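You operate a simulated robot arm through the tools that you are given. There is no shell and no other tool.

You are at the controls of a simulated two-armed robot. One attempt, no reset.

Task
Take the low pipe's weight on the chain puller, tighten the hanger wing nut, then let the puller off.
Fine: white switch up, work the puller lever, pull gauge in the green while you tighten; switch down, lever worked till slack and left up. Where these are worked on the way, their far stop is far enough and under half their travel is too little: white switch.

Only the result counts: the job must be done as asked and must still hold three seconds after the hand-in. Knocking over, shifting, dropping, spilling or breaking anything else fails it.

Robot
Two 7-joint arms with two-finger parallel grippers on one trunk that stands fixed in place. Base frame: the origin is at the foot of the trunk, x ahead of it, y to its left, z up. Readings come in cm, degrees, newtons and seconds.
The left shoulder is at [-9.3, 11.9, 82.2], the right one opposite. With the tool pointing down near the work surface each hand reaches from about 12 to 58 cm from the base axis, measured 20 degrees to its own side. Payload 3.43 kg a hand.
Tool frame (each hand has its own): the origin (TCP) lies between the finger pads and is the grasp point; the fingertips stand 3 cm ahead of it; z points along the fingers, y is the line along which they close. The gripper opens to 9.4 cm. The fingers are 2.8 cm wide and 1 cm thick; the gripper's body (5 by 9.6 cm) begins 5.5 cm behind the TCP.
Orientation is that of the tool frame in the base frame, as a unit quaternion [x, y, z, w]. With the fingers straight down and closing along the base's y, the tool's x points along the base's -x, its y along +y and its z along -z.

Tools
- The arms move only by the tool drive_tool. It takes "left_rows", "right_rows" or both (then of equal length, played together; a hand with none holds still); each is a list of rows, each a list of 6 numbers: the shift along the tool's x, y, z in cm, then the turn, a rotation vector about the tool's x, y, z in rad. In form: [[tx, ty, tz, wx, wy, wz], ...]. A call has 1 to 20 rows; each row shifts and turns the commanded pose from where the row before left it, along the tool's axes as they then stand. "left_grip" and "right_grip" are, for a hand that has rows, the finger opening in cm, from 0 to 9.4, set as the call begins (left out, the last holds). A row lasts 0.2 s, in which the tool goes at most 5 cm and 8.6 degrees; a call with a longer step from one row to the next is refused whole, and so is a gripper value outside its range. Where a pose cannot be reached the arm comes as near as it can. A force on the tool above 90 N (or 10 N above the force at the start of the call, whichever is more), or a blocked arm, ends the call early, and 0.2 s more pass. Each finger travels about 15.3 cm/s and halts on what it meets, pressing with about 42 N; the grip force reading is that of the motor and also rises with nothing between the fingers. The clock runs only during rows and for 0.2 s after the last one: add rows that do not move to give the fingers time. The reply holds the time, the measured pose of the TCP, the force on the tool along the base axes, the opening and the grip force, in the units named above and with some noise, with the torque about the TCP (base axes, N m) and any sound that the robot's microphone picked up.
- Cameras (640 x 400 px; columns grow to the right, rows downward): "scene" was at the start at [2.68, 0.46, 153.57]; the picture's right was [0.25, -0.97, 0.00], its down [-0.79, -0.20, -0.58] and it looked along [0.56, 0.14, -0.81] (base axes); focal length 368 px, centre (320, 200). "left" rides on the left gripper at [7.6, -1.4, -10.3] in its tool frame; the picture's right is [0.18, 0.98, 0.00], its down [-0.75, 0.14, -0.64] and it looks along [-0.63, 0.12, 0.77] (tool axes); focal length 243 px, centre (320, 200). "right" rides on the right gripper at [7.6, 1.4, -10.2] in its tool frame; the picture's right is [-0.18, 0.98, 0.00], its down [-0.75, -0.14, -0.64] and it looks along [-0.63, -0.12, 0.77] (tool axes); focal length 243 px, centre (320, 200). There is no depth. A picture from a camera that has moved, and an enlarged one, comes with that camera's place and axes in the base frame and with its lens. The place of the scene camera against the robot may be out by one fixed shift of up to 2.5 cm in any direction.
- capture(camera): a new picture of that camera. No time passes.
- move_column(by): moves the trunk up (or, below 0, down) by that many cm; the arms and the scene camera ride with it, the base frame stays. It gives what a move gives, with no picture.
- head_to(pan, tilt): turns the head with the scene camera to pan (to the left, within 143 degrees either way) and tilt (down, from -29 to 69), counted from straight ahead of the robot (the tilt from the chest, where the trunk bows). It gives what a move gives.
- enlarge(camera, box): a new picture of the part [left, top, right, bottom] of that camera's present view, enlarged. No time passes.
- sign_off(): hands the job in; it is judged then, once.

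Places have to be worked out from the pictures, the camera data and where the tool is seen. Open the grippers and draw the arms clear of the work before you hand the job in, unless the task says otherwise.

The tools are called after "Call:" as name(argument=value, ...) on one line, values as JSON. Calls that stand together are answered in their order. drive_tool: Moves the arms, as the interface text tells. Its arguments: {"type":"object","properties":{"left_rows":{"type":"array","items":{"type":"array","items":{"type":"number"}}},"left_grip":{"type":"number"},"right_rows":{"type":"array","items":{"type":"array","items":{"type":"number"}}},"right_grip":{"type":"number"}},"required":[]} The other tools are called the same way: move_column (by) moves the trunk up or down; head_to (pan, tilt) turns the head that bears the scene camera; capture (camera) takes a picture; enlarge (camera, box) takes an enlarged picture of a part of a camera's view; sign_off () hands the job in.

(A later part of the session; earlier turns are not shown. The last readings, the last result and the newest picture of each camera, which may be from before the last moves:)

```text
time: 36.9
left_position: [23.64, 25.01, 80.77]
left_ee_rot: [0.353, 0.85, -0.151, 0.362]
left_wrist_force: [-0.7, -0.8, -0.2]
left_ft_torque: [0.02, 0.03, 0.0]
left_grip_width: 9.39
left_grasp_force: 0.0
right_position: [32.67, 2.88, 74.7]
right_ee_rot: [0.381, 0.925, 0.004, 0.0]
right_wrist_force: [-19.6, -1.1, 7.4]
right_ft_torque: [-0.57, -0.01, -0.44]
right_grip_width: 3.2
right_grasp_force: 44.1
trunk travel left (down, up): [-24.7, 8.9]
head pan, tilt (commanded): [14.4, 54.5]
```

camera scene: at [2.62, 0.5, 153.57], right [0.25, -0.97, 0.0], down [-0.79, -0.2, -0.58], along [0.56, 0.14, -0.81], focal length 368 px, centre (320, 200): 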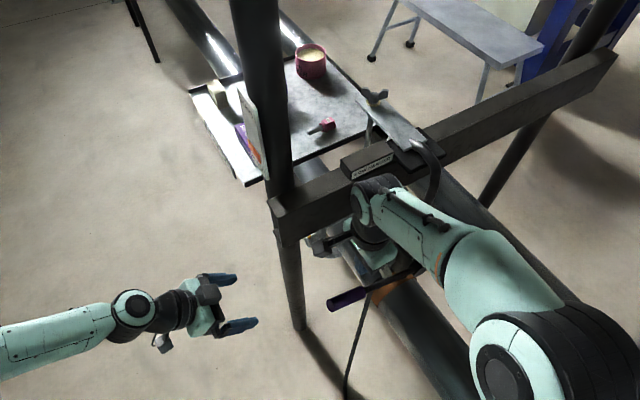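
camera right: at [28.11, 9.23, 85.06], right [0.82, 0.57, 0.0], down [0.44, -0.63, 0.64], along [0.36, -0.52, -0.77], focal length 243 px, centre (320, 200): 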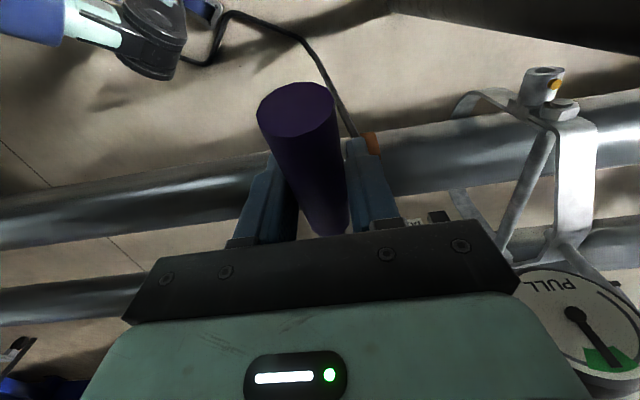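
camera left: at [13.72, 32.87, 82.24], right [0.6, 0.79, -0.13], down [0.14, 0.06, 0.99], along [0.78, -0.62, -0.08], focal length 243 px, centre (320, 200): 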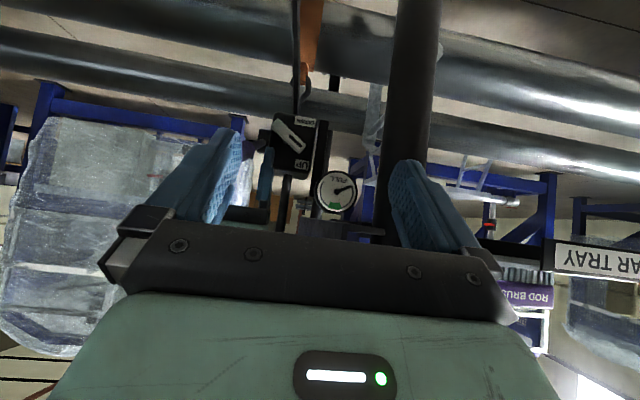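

Easing down flipped the force to 7 N with no motion, so the lever holds by friction. I open, lift the right hand clear of the handle and check that the lever stays up.

Call:
drive_tool(right_rows=[[0, 0, 0, 0, 0, 0], [0, 0, 0, 0, 0, 0]], right_grip=6.5)

Call:
drive_tool(right_rows=[[0, 0, -3, 0, 0, 0], [0, 0, -4, 0, 0, 0], [0, 0, -4, 0, 0, 0], [0, 0, -4, 0, 0, 0], [0, 0, -4, 0, 0, 0]])

Call:
capture(camera="right")

Call:
enlarge(camera="left", box=[240, 90, 390, 230])

```text
time: 37.5
left_position: [23.61, 24.99, 80.77]
left_ee_rot: [0.352, 0.85, -0.15, 0.362]
left_wrist_force: [0.6, 0.4, 0.6]
left_ft_torque: [-0.04, 0.01, -0.01]
left_grip_width: 9.37
left_grasp_force: 0.0
right_position: [32.81, 2.88, 74.54]
right_ee_rot: [0.382, 0.924, 0.003, 0.001]
right_wrist_force: [-0.6, -0.4, 0.2]
right_ft_torque: [0.0, -0.03, 0.02]
right_grip_width: 6.49
right_grasp_force: 0.0
trunk travel left (down, up): [-24.7, 8.9]
head pan, tilt (commanded): [14.4, 54.5]
```

```text
time: 38.7
left_position: [23.64, 24.96, 80.66]
left_ee_rot: [0.351, 0.85, -0.15, 0.362]
left_wrist_force: [-0.6, 0.5, -0.3]
left_ft_torque: [0.02, 0.04, 0.02]
left_grip_width: 9.42
left_grasp_force: 0.1
right_position: [32.67, 2.72, 93.48]
right_ee_rot: [0.382, 0.924, 0.003, 0.001]
right_wrist_force: [0.3, -0.4, 0.1]
right_ft_torque: [0.03, -0.03, -0.01]
right_grip_width: 6.49
right_grasp_force: 0.1
trunk travel left (down, up): [-24.7, 8.9]
head pan, tilt (commanded): [14.4, 54.5]
```

```text
taken
camera right: at [28.16, 8.99, 103.83], right [0.82, 0.57, 0.01], down [0.43, -0.63, 0.64], along [0.37, -0.53, -0.77], focal length 243 px, centre (320, 200)
```

right: 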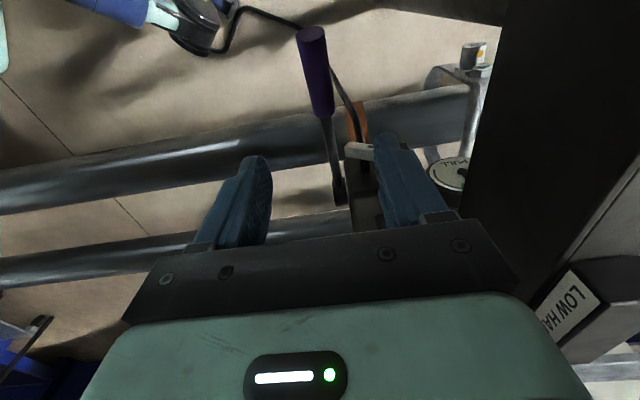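

```text
2.86 times, centred on (315, 160) of left
camera zoom: at [13.67, 32.86, 82.25], right [0.6, 0.79, -0.13], down [0.14, 0.06, 0.99], along [0.78, -0.62, -0.08], focal length 693 px, centre (334, 314)
```

zoom: 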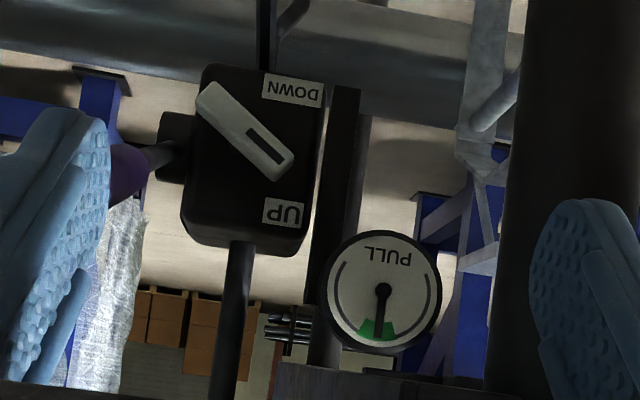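

The gauge holds in the green and the lever stays up. I raise the right hand and turn it to face the wing nut from the right, tilting the fingers forward.

Call:
drive_tool(right_rows=[[-1.53, -0.98, -4, 0, 0, 0], [-1.53, -0.98, -4, 0, 0, 0], [-1.53, -0.98, -4, 0, 0, 0], [-1.53, -0.98, -4, 0, 0, 0], [-1.53, -0.98, -4, 0, 0, 0], [-1.53, -0.98, -4, 0, 0, 0], [0, 0, 0, 0, 0, -0.14], [0, 0, 0, 0, 0, -0.14], [0, 0, 0, 0, 0, -0.14], [0, 0, 0, 0, 0, -0.14], [0, 0, 0, 0, 0, -0.14], [0, 0, 0, 0, 0, -0.14], [0, 0, 0, 0, 0, -0.14], [0, 0, 0, 0, 0, -0.14], [0, 0, 0, 0, -0.145, 0], [0, 0, 0, 0, -0.145, 0], [0, 0, 0, 0, -0.145, 0], [0, 0, 0, 0, -0.145, 0], [0, 0, 0, 0, -0.145, 0], [0, 0, 0, 0, -0.145, 0]])

Call:
capture(camera="right")

Call:
capture(camera="scene")

```text
time: 42.9
left_position: [23.68, 24.94, 80.76]
left_ee_rot: [0.351, 0.85, -0.15, 0.363]
left_wrist_force: [-0.6, 0.5, -1.3]
left_ft_torque: [0.01, 0.0, 0.0]
left_grip_width: 9.38
left_grasp_force: 0.1
right_position: [34.9, -7.98, 117.45]
right_ee_rot: [-0.151, 0.893, 0.073, 0.418]
right_wrist_force: [-0.4, 0.1, -0.2]
right_ft_torque: [0.01, 0.04, 0.03]
right_grip_width: 6.49
right_grasp_force: 0.1
trunk travel left (down, up): [-24.7, 8.9]
head pan, tilt (commanded): [14.4, 54.5]
```

```text
taken
camera right: at [22.28, -10.92, 118.17], right [-0.21, 0.97, 0.14], down [0.04, -0.14, 0.99], along [0.98, 0.22, 0.0], focal length 243 px, centre (320, 200)
```

right: 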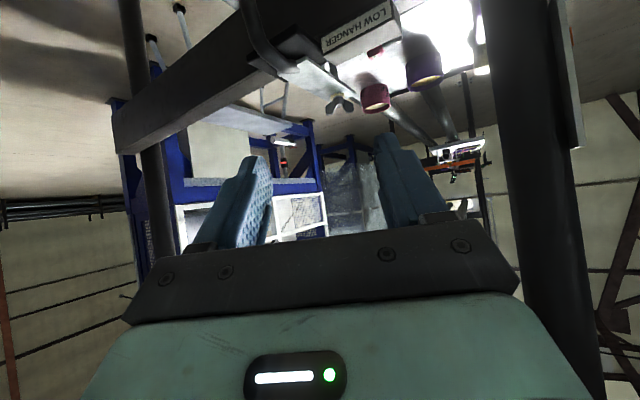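

```text
taken
camera scene: at [2.64, 0.44, 153.57], right [0.25, -0.97, 0.0], down [-0.79, -0.2, -0.58], along [0.56, 0.14, -0.81], focal length 368 px, centre (320, 200)
```

scene: 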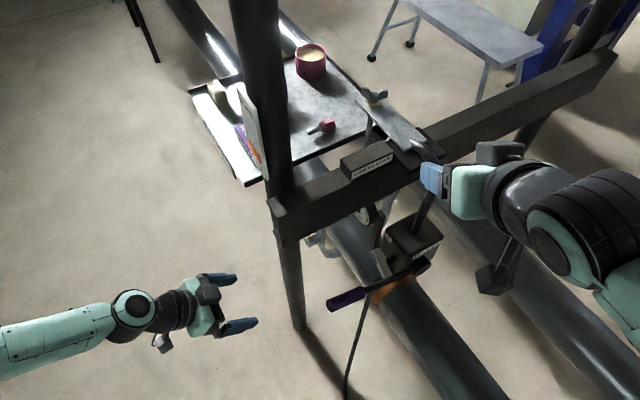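

The nut is in clear view of the right camera at about (340, 102). I enlarge it there and in the scene view to fix its position and the wing direction.

Call:
enlarge(camera="right", box=[240, 20, 420, 130])

Call:
enlarge(camera="right", box=[310, 75, 370, 120])

Call:
enlarge(camera="scene", box=[345, 75, 465, 175])

```text
3.56 times, centred on (330, 75) of right
camera zoom: at [22.28, -10.92, 118.17], right [-0.21, 0.97, 0.14], down [0.04, -0.14, 0.99], along [0.98, 0.22, 0.0], focal length 863 px, centre (284, 644)
```

zoom: 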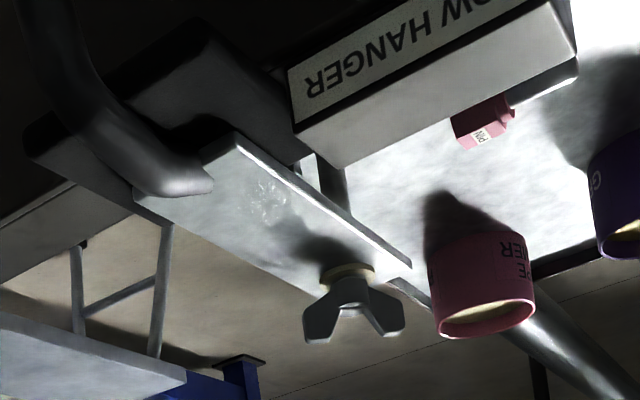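

```text
8.89 times, centred on (340, 98) of right
camera zoom: at [22.28, -10.92, 118.17], right [-0.21, 0.97, 0.14], down [0.04, -0.14, 0.99], along [0.98, 0.22, 0.0], focal length 2157 px, centre (142, 1111)
```

zoom: 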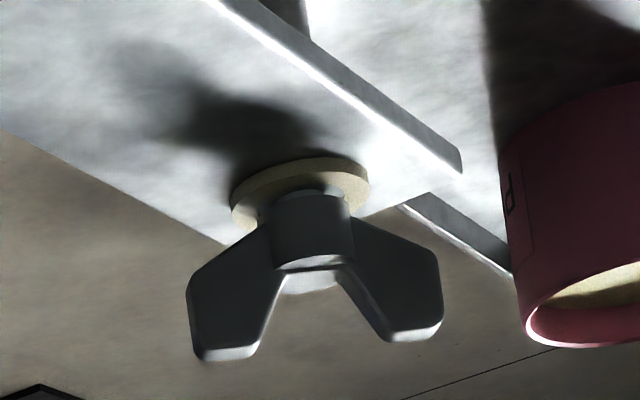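

```text
4.00 times, centred on (405, 125) of scene
camera zoom: at [2.64, 0.44, 153.57], right [0.25, -0.97, 0.0], down [-0.79, -0.2, -0.58], along [0.56, 0.14, -0.81], focal length 1470 px, centre (-20, 500)
```

zoom: 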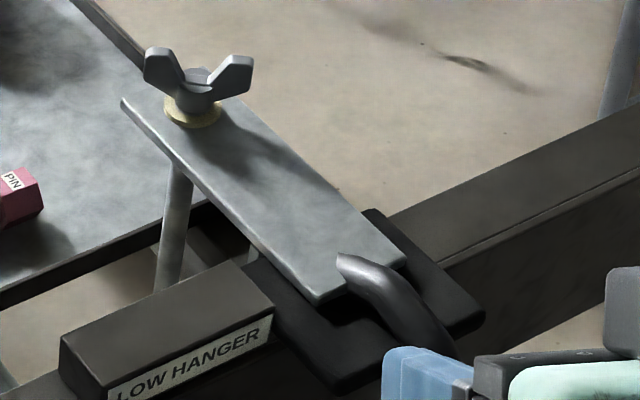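

The nut hub is confirmed at [70.0, 6.6, 98.4], wings about 6 cm across, nearly along y, standing up to z 101. I will turn it clockwise by pushing a wing with closed fingertips. First I bring the right hand to a standoff just short of the left wing.

Call:
drive_tool(right_rows=[[-1.425, 0.74, 3.96, 0, 0, 0], [-1.425, 0.74, 3.96, 0, 0, 0], [-1.425, 0.74, 3.96, 0, 0, 0], [-1.425, 0.74, 3.96, 0, 0, 0], [-1.425, 0.74, 3.96, 0, 0, 0], [-1.425, 0.74, 3.96, 0, 0, 0], [-1.425, 0.74, 3.96, 0, 0, 0]], right_grip=0)

Call:
capture(camera="right")

Call:
capture(camera="scene")

```text
time: 44.5
left_position: [23.71, 25.06, 80.77]
left_ee_rot: [0.351, 0.851, -0.15, 0.362]
left_wrist_force: [0.1, 0.7, -0.4]
left_ft_torque: [-0.02, -0.05, -0.02]
left_grip_width: 9.41
left_grasp_force: 0.1
right_position: [59.44, 6.23, 107.33]
right_ee_rot: [-0.151, 0.893, 0.072, 0.417]
right_wrist_force: [0.4, -0.3, 0.3]
right_ft_torque: [-0.03, -0.01, 0.04]
right_grip_width: 0.01
right_grasp_force: 33.4
trunk travel left (down, up): [-24.7, 8.9]
head pan, tilt (commanded): [14.4, 54.5]
```

```text
taken
camera right: at [46.8, 3.24, 107.96], right [-0.21, 0.97, 0.14], down [0.04, -0.14, 0.99], along [0.98, 0.22, -0.01], focal length 243 px, centre (320, 200)
```

right: 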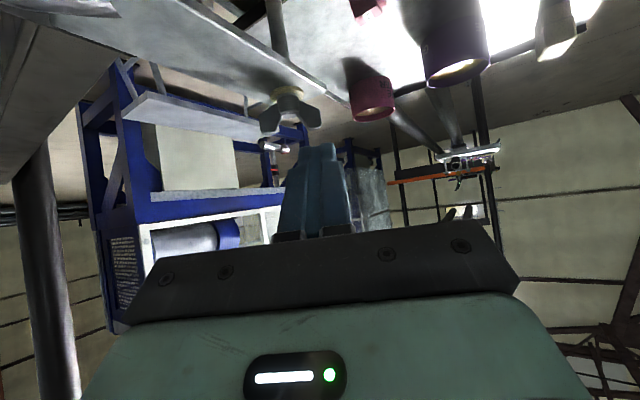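

```text
taken
camera scene: at [2.78, 0.54, 153.57], right [0.25, -0.97, 0.0], down [-0.79, -0.2, -0.58], along [0.56, 0.14, -0.81], focal length 368 px, centre (320, 200)
```

scene: 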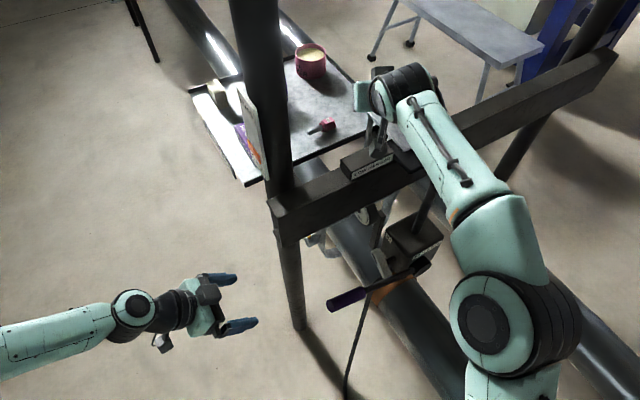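

The right arm reaches well: hand at [59.4, 6.2, 107.3] with the nut in its own camera's view. I enlarge the nut for a close fix.

Call:
enlarge(camera="right", box=[230, 60, 370, 180])

```text
3.33 times, centred on (300, 120) of right
camera zoom: at [46.8, 3.24, 107.96], right [-0.21, 0.97, 0.14], down [0.04, -0.14, 0.99], along [0.98, 0.22, -0.01], focal length 809 px, centre (387, 467)
```

zoom: 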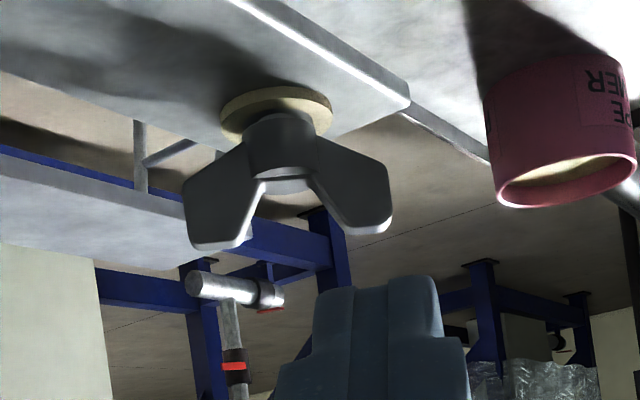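

The close view puts the nut at about [69.6, 6.55] with the left wing pointing 97° (toward +y). I lower the fingertips to wing height about 3 cm short of the left wing.

Call:
drive_tool(right_rows=[[1.11, 0.2, 3.35, 0, 0, 0], [1.11, 0.2, 3.35, 0, 0, 0]])

Call:
capture(camera="right")

Call:
enlarge(camera="right", box=[240, 60, 400, 190])

```text
time: 45.1
left_position: [23.8, 25.1, 80.79]
left_ee_rot: [0.351, 0.85, -0.15, 0.362]
left_wrist_force: [0.1, 0.1, 0.1]
left_ft_torque: [0.02, -0.02, -0.01]
left_grip_width: 9.4
left_grasp_force: 0.0
right_position: [62.72, 7.69, 101.52]
right_ee_rot: [-0.15, 0.893, 0.072, 0.418]
right_wrist_force: [-0.3, 0.3, -0.2]
right_ft_torque: [0.01, 0.01, -0.05]
right_grip_width: 0.0
right_grasp_force: 32.7
trunk travel left (down, up): [-24.7, 8.9]
head pan, tilt (commanded): [14.4, 54.5]
```

```text
taken
camera right: at [50.14, 4.72, 102.09], right [-0.21, 0.97, 0.14], down [0.04, -0.14, 0.99], along [0.98, 0.22, -0.01], focal length 243 px, centre (320, 200)
```

right: 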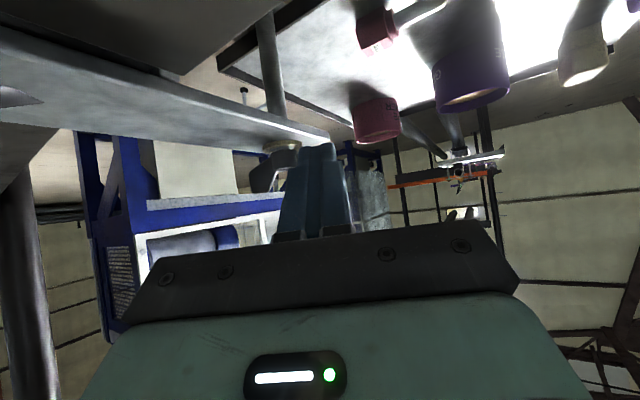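

```text
3.08 times, centred on (320, 125) of right
camera zoom: at [50.14, 4.72, 102.09], right [-0.21, 0.97, 0.14], down [0.04, -0.14, 0.99], along [0.98, 0.22, -0.01], focal length 746 px, centre (320, 431)
```

zoom: 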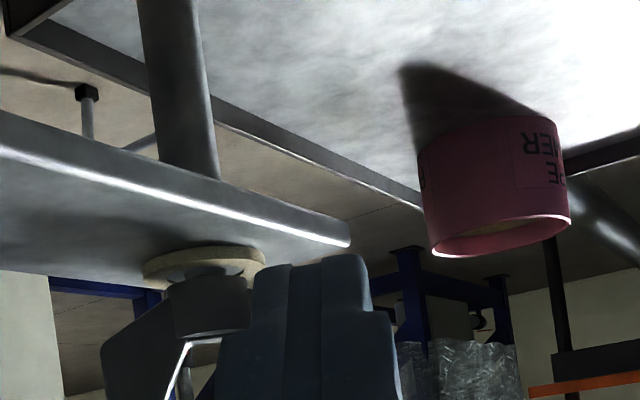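

The fingertips sit level with the wings at [64.9, 8.5, 99.6]. I push forward onto the left wing, a short way first.

Call:
drive_tool(right_rows=[[-0.96, -0.48, 1.15, 0, 0, 0], [-0.96, -0.48, 1.15, 0, 0, 0], [-0.475, 0.123, 0.57, 0, 0, 0], [-0.562, -0.126, 0.674, 0, 0, 0]])

Call:
enlarge(camera="right", box=[240, 60, 400, 190])

Call:
capture(camera="scene")

```text
time: 46.1
left_position: [23.64, 25.06, 80.67]
left_ee_rot: [0.352, 0.85, -0.151, 0.362]
left_wrist_force: [-0.4, -0.4, 0.1]
left_ft_torque: [-0.01, -0.04, -0.01]
left_grip_width: 9.41
left_grasp_force: 0.0
right_position: [64.49, 7.48, 101.03]
right_ee_rot: [-0.152, 0.893, 0.074, 0.418]
right_wrist_force: [0.5, 1.0, 1.3]
right_ft_torque: [0.0, 0.02, -0.01]
right_grip_width: 0.02
right_grasp_force: 33.0
right hand out of reach, approached as far as the arm can: row 2, 3, 4
trunk travel left (down, up): [-24.7, 8.9]
head pan, tilt (commanded): [14.4, 54.5]
```

```text
3.08 times, centred on (320, 125) of right
camera zoom: at [51.95, 4.48, 101.79], right [-0.21, 0.97, 0.14], down [0.04, -0.14, 0.99], along [0.98, 0.22, -0.01], focal length 746 px, centre (320, 431)
```

zoom: 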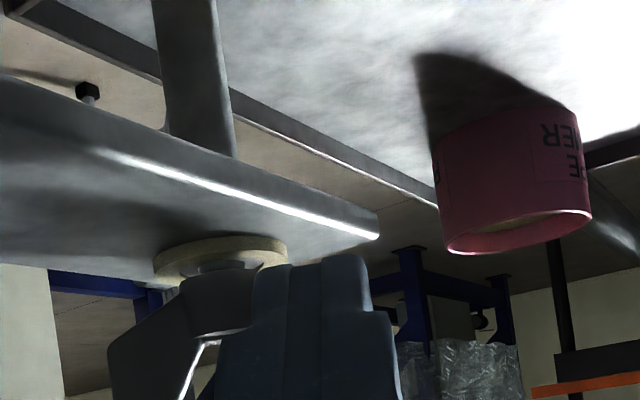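

```text
taken
camera scene: at [2.66, 0.45, 153.57], right [0.25, -0.97, 0.0], down [-0.79, -0.2, -0.58], along [0.56, 0.14, -0.81], focal length 368 px, centre (320, 200)
```

scene: 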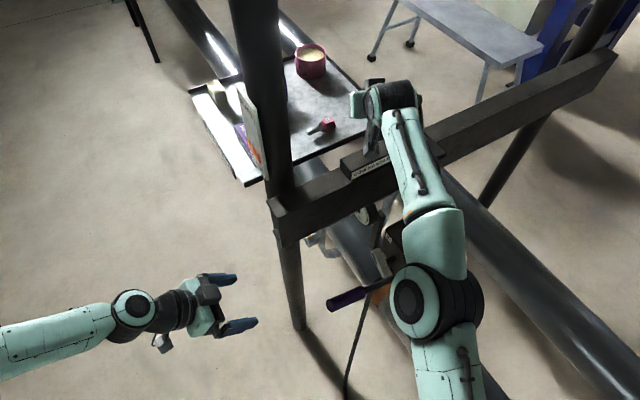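

The right arm is at full stretch at [64.5, 7.5, 101] and cannot push through. The nut lies more in line with the left shoulder, so I will use the left arm with the trunk raised. I first draw the right hand back from the nut.

Call:
drive_tool(right_rows=[[0, 0, -4, 0, 0, 0], [0, 0, -4, 0, 0, 0], [0, 0, -4, 0, 0, 0], [0, 0, -4, 0, 0, 0], [2.09, -1.41, -3.4, 0, 0, 0], [2.09, -1.41, -3.4, 0, 0, 0], [2.09, -1.41, -3.4, 0, 0, 0], [2.09, -1.41, -3.4, 0, 0, 0], [2.09, -1.41, -3.4, 0, 0, 0], [2.09, -1.41, -3.4, 0, 0, 0], [2.09, -1.41, -3.4, 0, 0, 0]])

Call:
capture(camera="scene")

Call:
enlarge(camera="left", box=[240, 90, 390, 230])

Call:
enlarge(camera="right", box=[320, 60, 420, 140])

```text
time: 48.5
left_position: [23.61, 25.04, 80.66]
left_ee_rot: [0.352, 0.85, -0.151, 0.362]
left_wrist_force: [-0.3, 0.1, -0.7]
left_ft_torque: [-0.02, 0.02, 0.03]
left_grip_width: 9.4
left_grasp_force: 0.1
right_position: [30.02, -15.2, 115.13]
right_ee_rot: [-0.152, 0.893, 0.074, 0.418]
right_wrist_force: [-0.1, -0.5, -0.2]
right_ft_torque: [-0.01, -0.01, -0.01]
right_grip_width: 0.0
right_grasp_force: 32.8
trunk travel left (down, up): [-24.7, 8.9]
head pan, tilt (commanded): [14.4, 54.5]
```

```text
taken
camera scene: at [2.57, 0.41, 153.57], right [0.25, -0.97, 0.0], down [-0.79, -0.2, -0.58], along [0.56, 0.15, -0.81], focal length 368 px, centre (320, 200)
```

scene: 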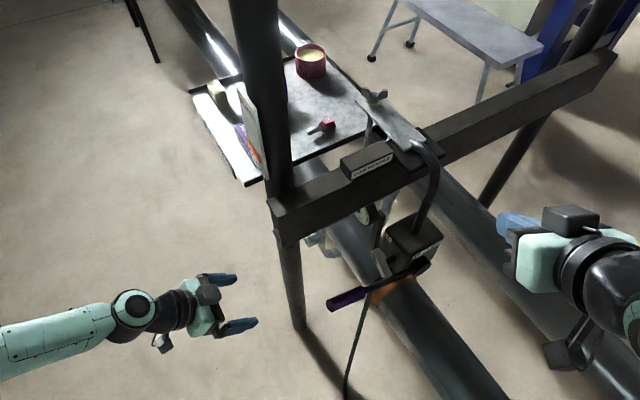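

```text
2.86 times, centred on (315, 160) of left
camera zoom: at [13.62, 32.84, 82.26], right [0.6, 0.79, -0.13], down [0.14, 0.06, 0.99], along [0.78, -0.62, -0.08], focal length 693 px, centre (334, 314)
```

zoom: 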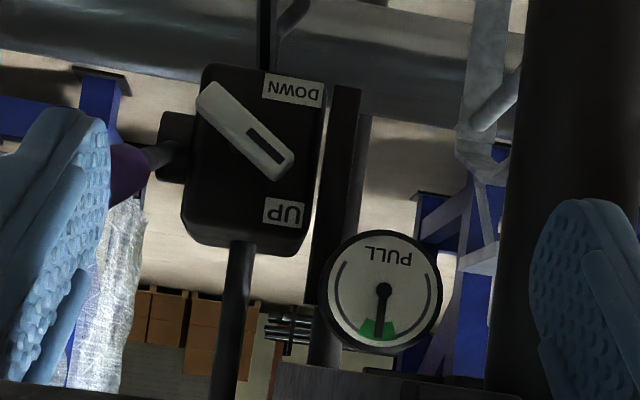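

```text
5.00 times, centred on (370, 100) of right
camera zoom: at [17.34, -18.04, 115.94], right [-0.21, 0.97, 0.14], down [0.04, -0.14, 0.99], along [0.98, 0.22, -0.01], focal length 1213 px, centre (70, 700)
```

zoom: 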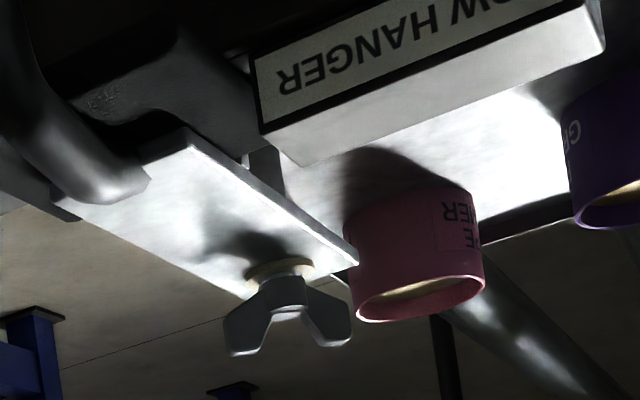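

The gauge is still in the green. I raise the trunk 8.8 cm so the left arm can reach over the nut.

Call:
move_column(by=8.8)

Call:
drive_tool(left_rows=[[-2.69, 0, -2.57, 0, 0, 0], [-2.69, 0, -2.57, 0, 0, 0], [-2.69, 0, -2.57, 0, 0, 0], [-2.69, 0, -2.57, 0, 0, 0], [-2.69, 0, -2.57, 0, 0, 0], [-2.69, 0, -2.57, 0, 0, 0], [-2.69, 0, -2.57, 0, 0, 0], [0, 0, 0, -0.101, 0, -0.0965], [0, 0, 0, -0.101, 0, -0.0965], [0, 0, 0, -0.101, 0, -0.0965], [0, 0, 0, -0.101, 0, -0.0965], [0, 0, 0, -0.101, 0, -0.0965], [0, 0, 0, 0, -0.065, 0]], left_grip=0)

Call:
capture(camera="scene")

Call:
capture(camera="left")

```text
time: 49.7
left_position: [25.23, 25.03, 90.16]
left_ee_rot: [0.353, 0.846, -0.147, 0.371]
left_wrist_force: [0.5, 0.2, 0.3]
left_ft_torque: [0.01, -0.04, -0.02]
left_grip_width: 9.39
left_grasp_force: 0.1
right_position: [30.01, -15.03, 124.0]
right_ee_rot: [-0.15, 0.893, 0.071, 0.418]
right_wrist_force: [-0.5, 0.4, -0.1]
right_ft_torque: [-0.02, -0.02, 0.0]
right_grip_width: 0.01
right_grasp_force: 33.1
trunk travel left (down, up): [-33.5, 0.1]
head pan, tilt (commanded): [14.4, 54.5]
```

```text
time: 52.5
left_position: [24.75, 25.1, 116.04]
left_ee_rot: [0.04, 0.901, -0.019, 0.432]
left_wrist_force: [-0.6, 1.1, -0.1]
left_ft_torque: [0.03, -0.01, -0.04]
left_grip_width: 0.0
left_grasp_force: 33.4
right_position: [29.93, -14.91, 124.08]
right_ee_rot: [-0.151, 0.893, 0.072, 0.418]
right_wrist_force: [-0.2, -0.1, 0.5]
right_ft_torque: [-0.01, 0.02, -0.03]
right_grip_width: 0.0
right_grasp_force: 33.6
trunk travel left (down, up): [-33.5, 0.1]
head pan, tilt (commanded): [14.4, 54.5]
```

```text
taken
camera scene: at [2.52, 0.54, 162.86], right [0.25, -0.97, 0.0], down [-0.79, -0.2, -0.58], along [0.56, 0.14, -0.81], focal length 368 px, centre (320, 200)
```

scene: 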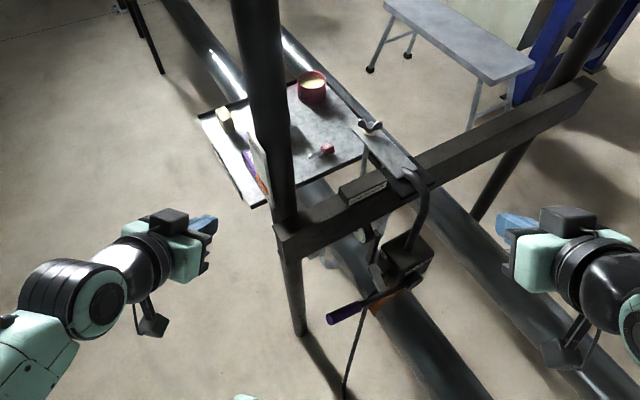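

```text
taken
camera left: at [11.88, 24.71, 116.5], right [-0.03, 0.99, -0.14], down [-0.02, 0.14, 0.99], along [1.0, 0.03, 0.01], focal length 243 px, centre (320, 200)
```

left: 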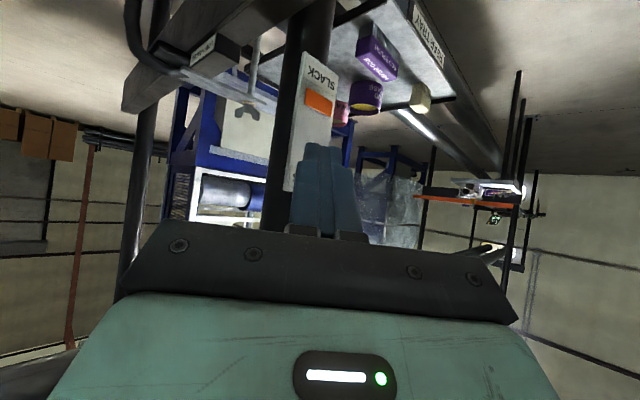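

Both hands are up and clear, and the post with its card stands at y 18 to 26. I slide the left hand to y 9 and advance it part way toward the nut, keeping away from the post.

Call:
drive_tool(left_rows=[[0, -4, 0, 0, 0, 0], [0, -4, 0, 0, 0, 0], [0, -4, 0, 0, 0, 0], [0, -4.1, 0, 0, 0, 0], [-1.6, 0.32, 3.61, 0, 0, 0], [-1.6, 0.32, 3.61, 0, 0, 0], [-1.6, 0.32, 3.61, 0, 0, 0], [-1.6, 0.32, 3.61, 0, 0, 0], [-1.6, 0.32, 3.61, 0, 0, 0], [-1.6, 0.32, 3.61, 0, 0, 0]])

Call:
capture(camera="left")

Call:
capture(camera="scene")

Call:
capture(camera="right")

```text
time: 54.7
left_position: [46.39, 8.86, 110.07]
left_ee_rot: [0.039, 0.901, -0.018, 0.431]
left_wrist_force: [0.2, -0.2, -0.2]
left_ft_torque: [0.02, -0.01, -0.02]
left_grip_width: 0.02
left_grasp_force: 32.9
right_position: [30.21, -15.08, 124.06]
right_ee_rot: [-0.151, 0.893, 0.072, 0.417]
right_wrist_force: [0.4, -0.1, 0.1]
right_ft_torque: [-0.02, 0.02, 0.01]
right_grip_width: 0.0
right_grasp_force: 32.9
trunk travel left (down, up): [-33.5, 0.1]
head pan, tilt (commanded): [14.4, 54.5]
```

```text
taken
camera left: at [33.56, 8.53, 110.43], right [-0.03, 0.99, -0.14], down [-0.02, 0.14, 0.99], along [1.0, 0.03, 0.01], focal length 243 px, centre (320, 200)
```

left: 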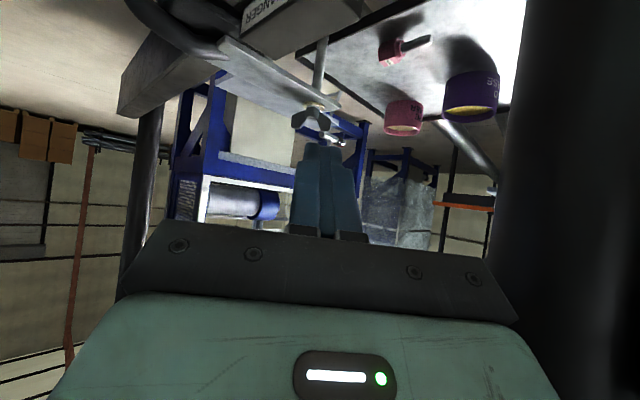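

```text
taken
camera scene: at [2.71, 0.47, 162.87], right [0.25, -0.97, 0.0], down [-0.79, -0.2, -0.58], along [0.56, 0.14, -0.81], focal length 368 px, centre (320, 200)
```

scene: 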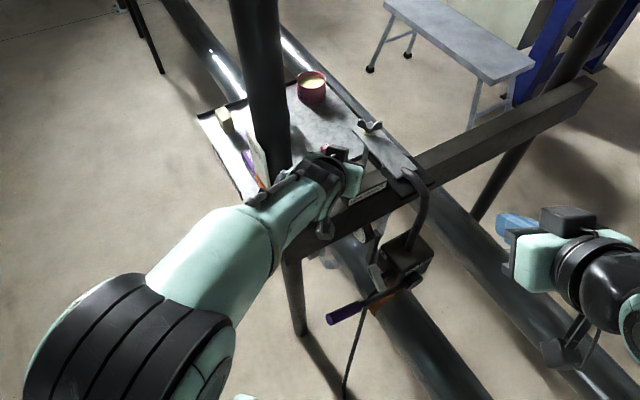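

```text
taken
camera right: at [17.63, -18.01, 124.77], right [-0.21, 0.97, 0.14], down [0.04, -0.14, 0.99], along [0.98, 0.22, -0.01], focal length 243 px, centre (320, 200)
```

right: 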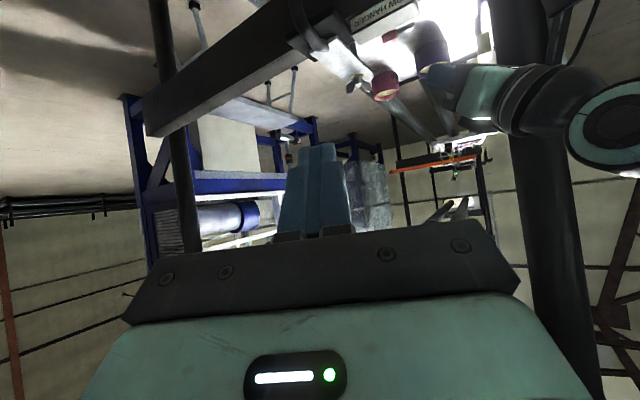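

The left hand is at [46.4, 8.9, 110] and the nut lies ahead. I enlarge the scene view to check the clearance between the left forearm and the post.

Call:
enlarge(camera="scene", box=[180, 80, 420, 280])

Call:
enlarge(camera="right", box=[420, 20, 640, 220])

```text
2.00 times, centred on (300, 180) of scene
camera zoom: at [2.71, 0.47, 162.87], right [0.25, -0.97, 0.0], down [-0.79, -0.2, -0.58], along [0.56, 0.14, -0.81], focal length 735 px, centre (360, 240)
```

zoom: 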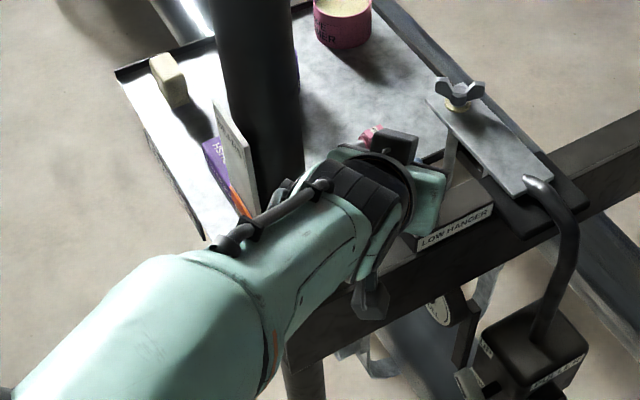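

```text
2.00 times, centred on (530, 120) of right
camera zoom: at [17.63, -18.01, 124.77], right [-0.21, 0.97, 0.14], down [0.04, -0.14, 0.99], along [0.98, 0.22, -0.01], focal length 485 px, centre (-100, 360)
```

zoom: 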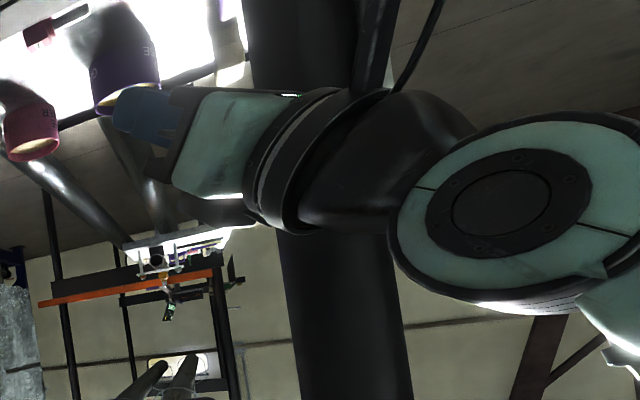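

The forearm passes near the post, so I swing the left hand's heading 13° to bring the wrist further from it, then advance to the standoff before the left wing.

Call:
drive_tool(left_rows=[[0, 0, 0, -0.0885, 0, -0.071], [0, 0, 0, -0.0885, 0, -0.071], [-1.2, -0.56, 3.16, 0, 0, 0], [-1.2, -0.56, 3.16, 0, 0, 0], [-1.2, -0.56, 3.16, 0, 0, 0]])

Call:
capture(camera="scene")

Call:
capture(camera="right")

Call:
capture(camera="left")

```text
time: 55.9
left_position: [56.28, 8.67, 106.97]
left_ee_rot: [-0.063, 0.9, 0.031, 0.431]
left_wrist_force: [-1.3, -0.6, 0.5]
left_ft_torque: [-0.02, 0.03, -0.03]
left_grip_width: 0.01
left_grasp_force: 32.5
right_position: [30.16, -15.09, 124.07]
right_ee_rot: [-0.15, 0.893, 0.073, 0.418]
right_wrist_force: [0.2, -0.1, -1.0]
right_ft_torque: [-0.01, 0.04, 0.03]
right_grip_width: 0.01
right_grasp_force: 33.2
trunk travel left (down, up): [-33.5, 0.1]
head pan, tilt (commanded): [14.4, 54.5]
```

```text
taken
camera scene: at [2.67, 0.49, 162.87], right [0.25, -0.97, 0.0], down [-0.79, -0.2, -0.58], along [0.56, 0.14, -0.81], focal length 368 px, centre (320, 200)
```

scene: 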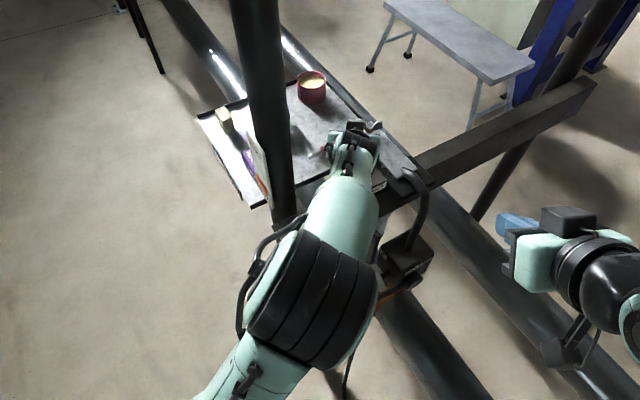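

```text
taken
camera right: at [17.6, -18.0, 124.77], right [-0.21, 0.97, 0.14], down [0.04, -0.14, 0.99], along [0.98, 0.22, -0.01], focal length 243 px, centre (320, 200)
```

right: 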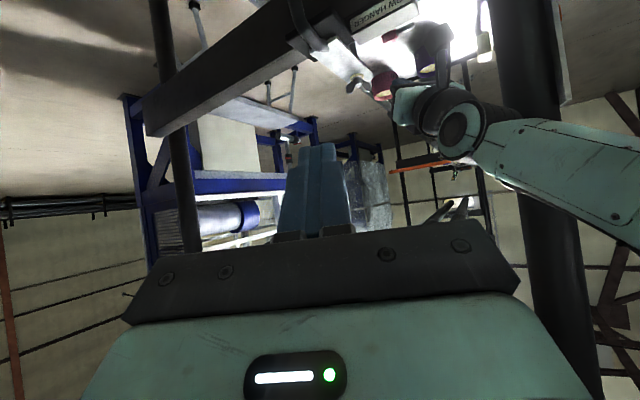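

```text
taken
camera left: at [43.87, 5.35, 107.32], right [-0.25, 0.96, -0.14], down [-0.05, 0.13, 0.99], along [0.97, 0.26, 0.01], focal length 243 px, centre (320, 200)
```

left: 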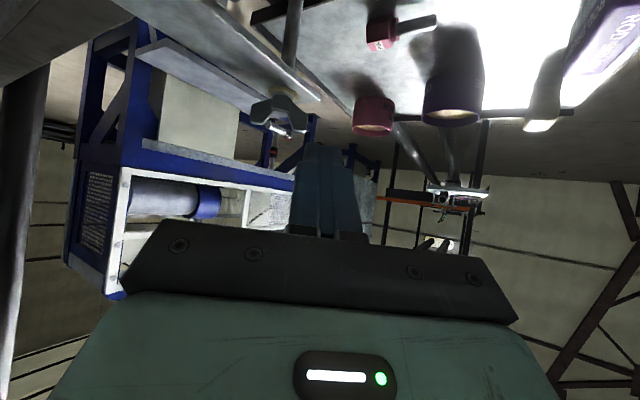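

The arm is straightening and stays clear of the post. I move on to the standoff at wing height, about 3 cm short of the wing.

Call:
drive_tool(left_rows=[[0.07, -0.69, 4.2, 0, 0, 0], [0.07, -0.69, 4.2, 0, 0, 0]])

Call:
enlarge(camera="left", box=[240, 60, 400, 190])

Call:
enlarge(camera="scene", box=[300, 80, 420, 180])

Call:
enlarge(camera="right", box=[330, 40, 450, 130])

```text
time: 56.5
left_position: [62.72, 7.96, 101.54]
left_ee_rot: [-0.061, 0.9, 0.03, 0.431]
left_wrist_force: [-0.6, 0.0, 0.7]
left_ft_torque: [0.01, 0.0, -0.02]
left_grip_width: 0.02
left_grasp_force: 33.1
right_position: [30.18, -15.07, 124.0]
right_ee_rot: [-0.15, 0.893, 0.073, 0.418]
right_wrist_force: [0.2, 0.5, 0.3]
right_ft_torque: [0.0, -0.01, -0.01]
right_grip_width: 0.0
right_grasp_force: 33.0
trunk travel left (down, up): [-33.5, 0.1]
head pan, tilt (commanded): [14.4, 54.5]
```

```text
3.08 times, centred on (320, 125) of left
camera zoom: at [50.32, 4.77, 101.89], right [-0.25, 0.96, -0.14], down [-0.05, 0.13, 0.99], along [0.97, 0.25, 0.01], focal length 746 px, centre (320, 431)
```

zoom: 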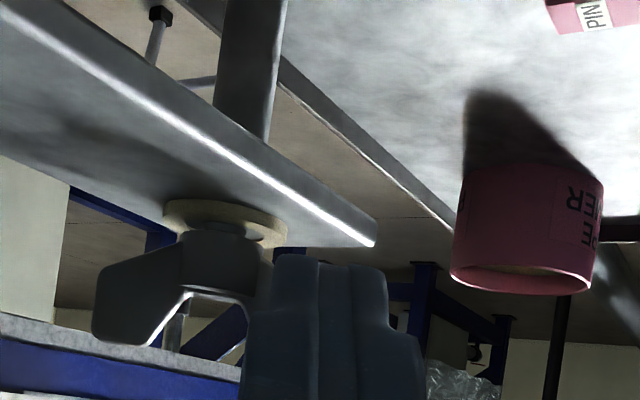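

```text
4.00 times, centred on (360, 130) of scene
camera zoom: at [2.63, 0.45, 162.87], right [0.25, -0.97, 0.0], down [-0.79, -0.2, -0.58], along [0.56, 0.14, -0.81], focal length 1470 px, centre (160, 480)
```

zoom: 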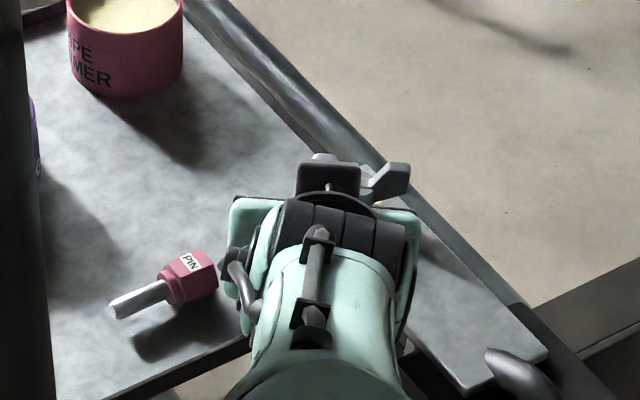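

```text
4.44 times, centred on (390, 85) of right
camera zoom: at [17.57, -18.03, 124.77], right [-0.21, 0.97, 0.14], down [0.04, -0.14, 0.99], along [0.98, 0.22, -0.01], focal length 1078 px, centre (9, 711)
```

zoom: 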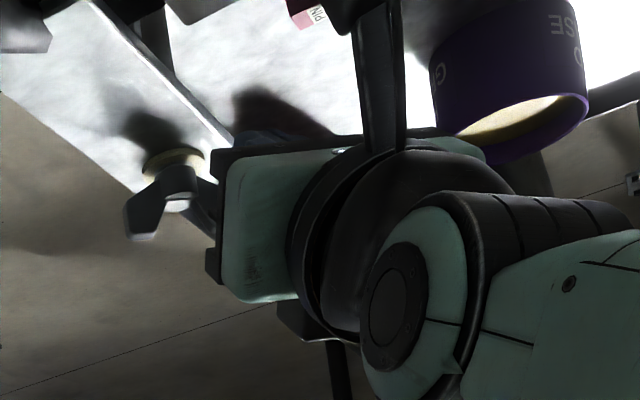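

The left hand is in place: fingertips at [65.0, 8.3, 99.7], nut hub at [69.6, 6.5, 98.3]. I push the left wing away along its arc, a first third of the way.

Call:
drive_tool(left_rows=[[-0.94, -0.08, 1.17, 0, 0, 0], [-0.94, -0.08, 1.17, 0, 0, 0], [-0.441, 0.266, 0.548, 0, 0, 0], [-0.555, 0.049, 0.69, 0, 0, 0]])

Call:
enlarge(camera="left", box=[240, 60, 400, 190])

Call:
enlarge(camera="right", box=[330, 40, 450, 130])

```text
time: 57.5
left_position: [66.38, 8.48, 101.67]
left_ee_rot: [-0.062, 0.9, 0.031, 0.431]
left_wrist_force: [0.5, -0.3, 0.9]
left_ft_torque: [0.02, 0.01, -0.02]
left_grip_width: 0.02
left_grasp_force: 32.6
left hand out of reach, approached as far as the arm can: row 4
right_position: [30.05, -15.02, 124.05]
right_ee_rot: [-0.151, 0.893, 0.072, 0.418]
right_wrist_force: [0.7, 0.3, 0.7]
right_ft_torque: [0.01, 0.01, 0.0]
right_grip_width: 0.03
right_grasp_force: 33.2
trunk travel left (down, up): [-33.5, 0.1]
head pan, tilt (commanded): [14.4, 54.5]
```

```text
3.08 times, centred on (320, 125) of left
camera zoom: at [53.89, 5.21, 102.03], right [-0.25, 0.96, -0.14], down [-0.05, 0.13, 0.99], along [0.97, 0.25, 0.01], focal length 746 px, centre (320, 431)
```

zoom: 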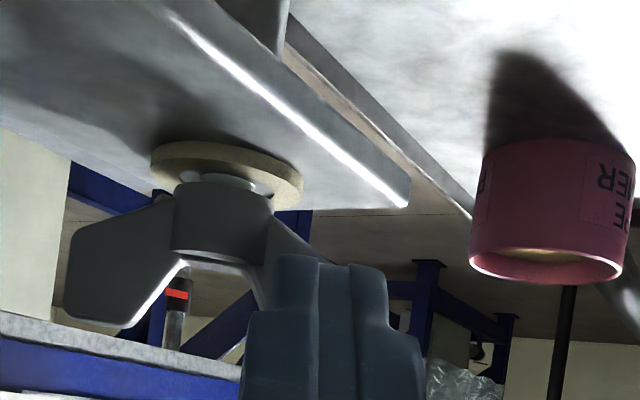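

```text
4.44 times, centred on (390, 85) of right
camera zoom: at [17.52, -18.01, 124.78], right [-0.21, 0.97, 0.14], down [0.04, -0.14, 0.99], along [0.98, 0.22, -0.01], focal length 1078 px, centre (9, 711)
```

zoom: 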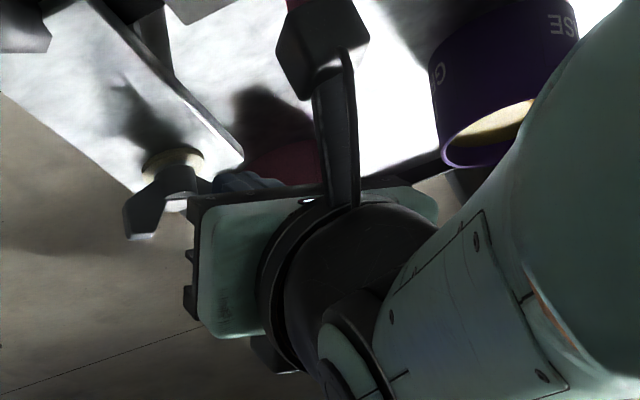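

No contact yet and the arm stops at the tips' x 68.7, a few cm short. The tool must point flatter, but the camera underneath would then near the beam, so I back off and roll the hand 90° to put the camera at the side while flattening the tool to about 70°.

Call:
drive_tool(left_rows=[[0, 0, -4, 0, 0, 0], [0, 0, -4, 0, 0, 0], [0, 0, 0, 0, 0, -0.143], [0, 0, 0, 0, 0, -0.143], [0, 0, 0, 0, 0, -0.143], [0, 0, 0, 0, 0, -0.143], [0, 0, 0, 0, 0, -0.143], [0, 0, 0, 0, 0, -0.143], [0, 0, 0, 0, 0, -0.143], [0, 0, 0, 0, 0, -0.143], [0, 0, 0, 0, 0, -0.143], [0, 0, 0, 0, 0, -0.143], [0, 0, 0, 0, 0, -0.141]])

Call:
capture(camera="left")

Call:
capture(camera="scene")

```text
time: 60.3
left_position: [60.23, 7.64, 106.7]
left_ee_rot: [0.681, -0.591, 0.283, -0.327]
left_wrist_force: [-0.8, 0.5, 0.7]
left_ft_torque: [0.0, 0.0, -0.03]
left_grip_width: 0.02
left_grasp_force: 32.6
right_position: [30.06, -15.06, 124.0]
right_ee_rot: [-0.15, 0.893, 0.071, 0.418]
right_wrist_force: [-0.5, -0.3, 0.0]
right_ft_torque: [0.0, -0.01, -0.01]
right_grip_width: 0.0
right_grasp_force: 32.8
trunk travel left (down, up): [-33.5, 0.1]
head pan, tilt (commanded): [14.4, 54.5]
```

```text
taken
camera left: at [54.21, -0.99, 114.12], right [-0.58, -0.27, -0.77], down [-0.69, 0.66, 0.29], along [0.43, 0.7, -0.57], focal length 243 px, centre (320, 200)
```

left: 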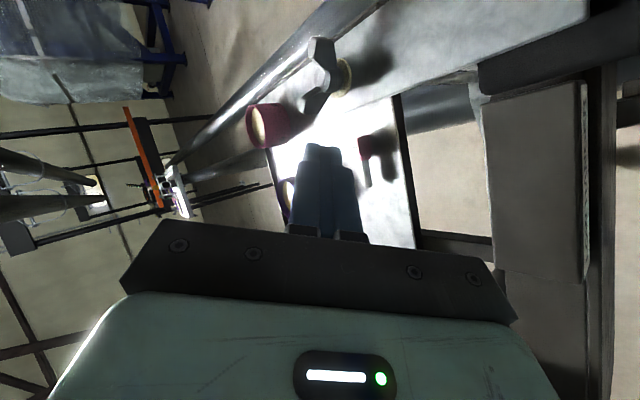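

```text
taken
camera scene: at [2.57, 0.46, 162.87], right [0.25, -0.97, 0.0], down [-0.79, -0.2, -0.58], along [0.56, 0.14, -0.81], focal length 368 px, centre (320, 200)
```

scene: 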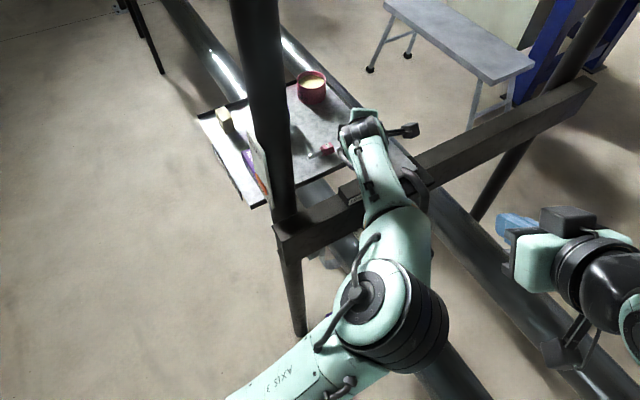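

The roll worked: the left camera now looks across from the right with the nut in view. I flatten the tool to about 66° and bring the tips back to wing height just short of the left wing.

Call:
drive_tool(left_rows=[[0, 0, 0, 0.13, 0, 0], [0, 0, 0, 0.13, 0, 0], [-0.12, 1.99, 2.55, 0, 0, 0], [-0.12, 1.99, 2.55, 0, 0, 0]])

Call:
capture(camera="left")

Call:
enlarge(camera="left", box=[250, 40, 390, 170])

Call:
capture(camera="right")

```text
time: 61.3
left_position: [63.21, 8.36, 101.04]
left_ee_rot: [0.632, -0.551, 0.357, -0.412]
left_wrist_force: [0.4, 0.0, -0.6]
left_ft_torque: [0.03, 0.0, 0.01]
left_grip_width: 0.01
left_grasp_force: 33.2
right_position: [30.22, -14.94, 124.01]
right_ee_rot: [-0.15, 0.893, 0.071, 0.418]
right_wrist_force: [0.0, 0.8, -0.4]
right_ft_torque: [-0.01, 0.02, -0.01]
right_grip_width: 0.0
right_grasp_force: 33.3
trunk travel left (down, up): [-33.5, 0.1]
head pan, tilt (commanded): [14.4, 54.5]
```

```text
taken
camera left: at [55.55, -0.52, 106.34], right [-0.37, -0.23, -0.9], down [-0.74, 0.66, 0.13], along [0.56, 0.72, -0.42], focal length 243 px, centre (320, 200)
```

left: 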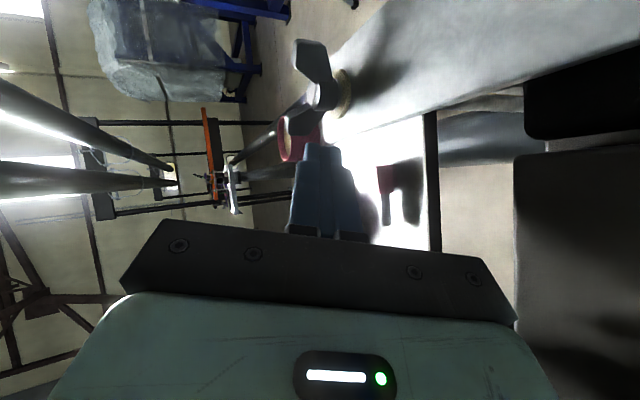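

```text
3.08 times, centred on (320, 105) of left
camera zoom: at [55.55, -0.52, 106.34], right [-0.37, -0.23, -0.9], down [-0.74, 0.66, 0.13], along [0.56, 0.72, -0.42], focal length 746 px, centre (320, 492)
```

zoom: 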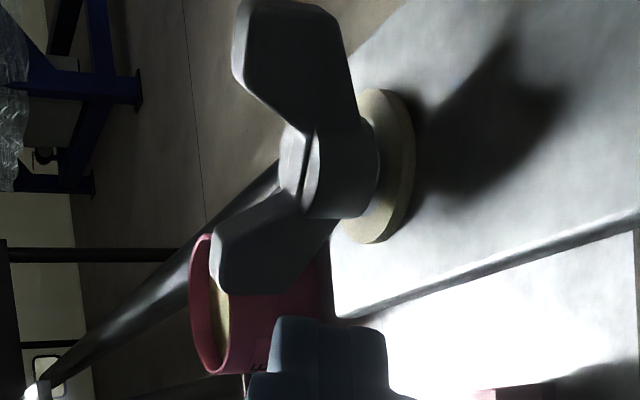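

```text
taken
camera right: at [17.55, -17.98, 124.77], right [-0.21, 0.97, 0.14], down [0.04, -0.14, 0.99], along [0.98, 0.22, -0.01], focal length 243 px, centre (320, 200)
```

right: 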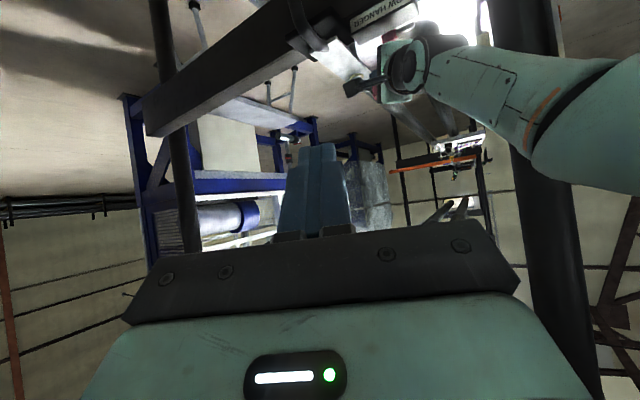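

From the side view the nut is at [69.95, 6.6, 98.3] with the left wing still at about 99°. I move the fingertip onto that wing and push it along its arc to about 60°.

Call:
drive_tool(left_rows=[[-0.77, -1.156, 2.61, 0, 0, 0], [0.046, -0.161, 0.363, 0, 0, 0], [-0.026, -0.276, 0.622, 0, 0, 0], [0.205, -0.271, 0.61, 0, 0, 0]])

Call:
enlarge(camera="left", box=[250, 40, 390, 170])

```text
time: 62.3
left_position: [67.15, 9.41, 101.0]
left_ee_rot: [0.632, -0.55, 0.357, -0.413]
left_wrist_force: [0.1, 0.8, -1.2]
left_ft_torque: [-0.05, 0.0, -0.04]
left_grip_width: 0.0
left_grasp_force: 33.5
left hand out of reach, approached as far as the arm can: row 4
right_position: [30.1, -15.04, 124.08]
right_ee_rot: [-0.151, 0.893, 0.072, 0.418]
right_wrist_force: [0.0, -0.4, -0.7]
right_ft_torque: [0.0, -0.01, 0.01]
right_grip_width: 0.0
right_grasp_force: 33.2
trunk travel left (down, up): [-33.5, 0.1]
head pan, tilt (commanded): [14.4, 54.5]
```

```text
3.08 times, centred on (320, 105) of left
camera zoom: at [59.45, 0.6, 106.31], right [-0.37, -0.23, -0.9], down [-0.74, 0.66, 0.13], along [0.56, 0.72, -0.42], focal length 746 px, centre (320, 492)
```

zoom: 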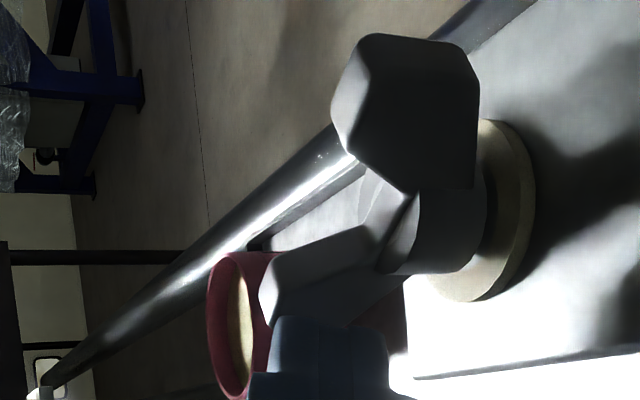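

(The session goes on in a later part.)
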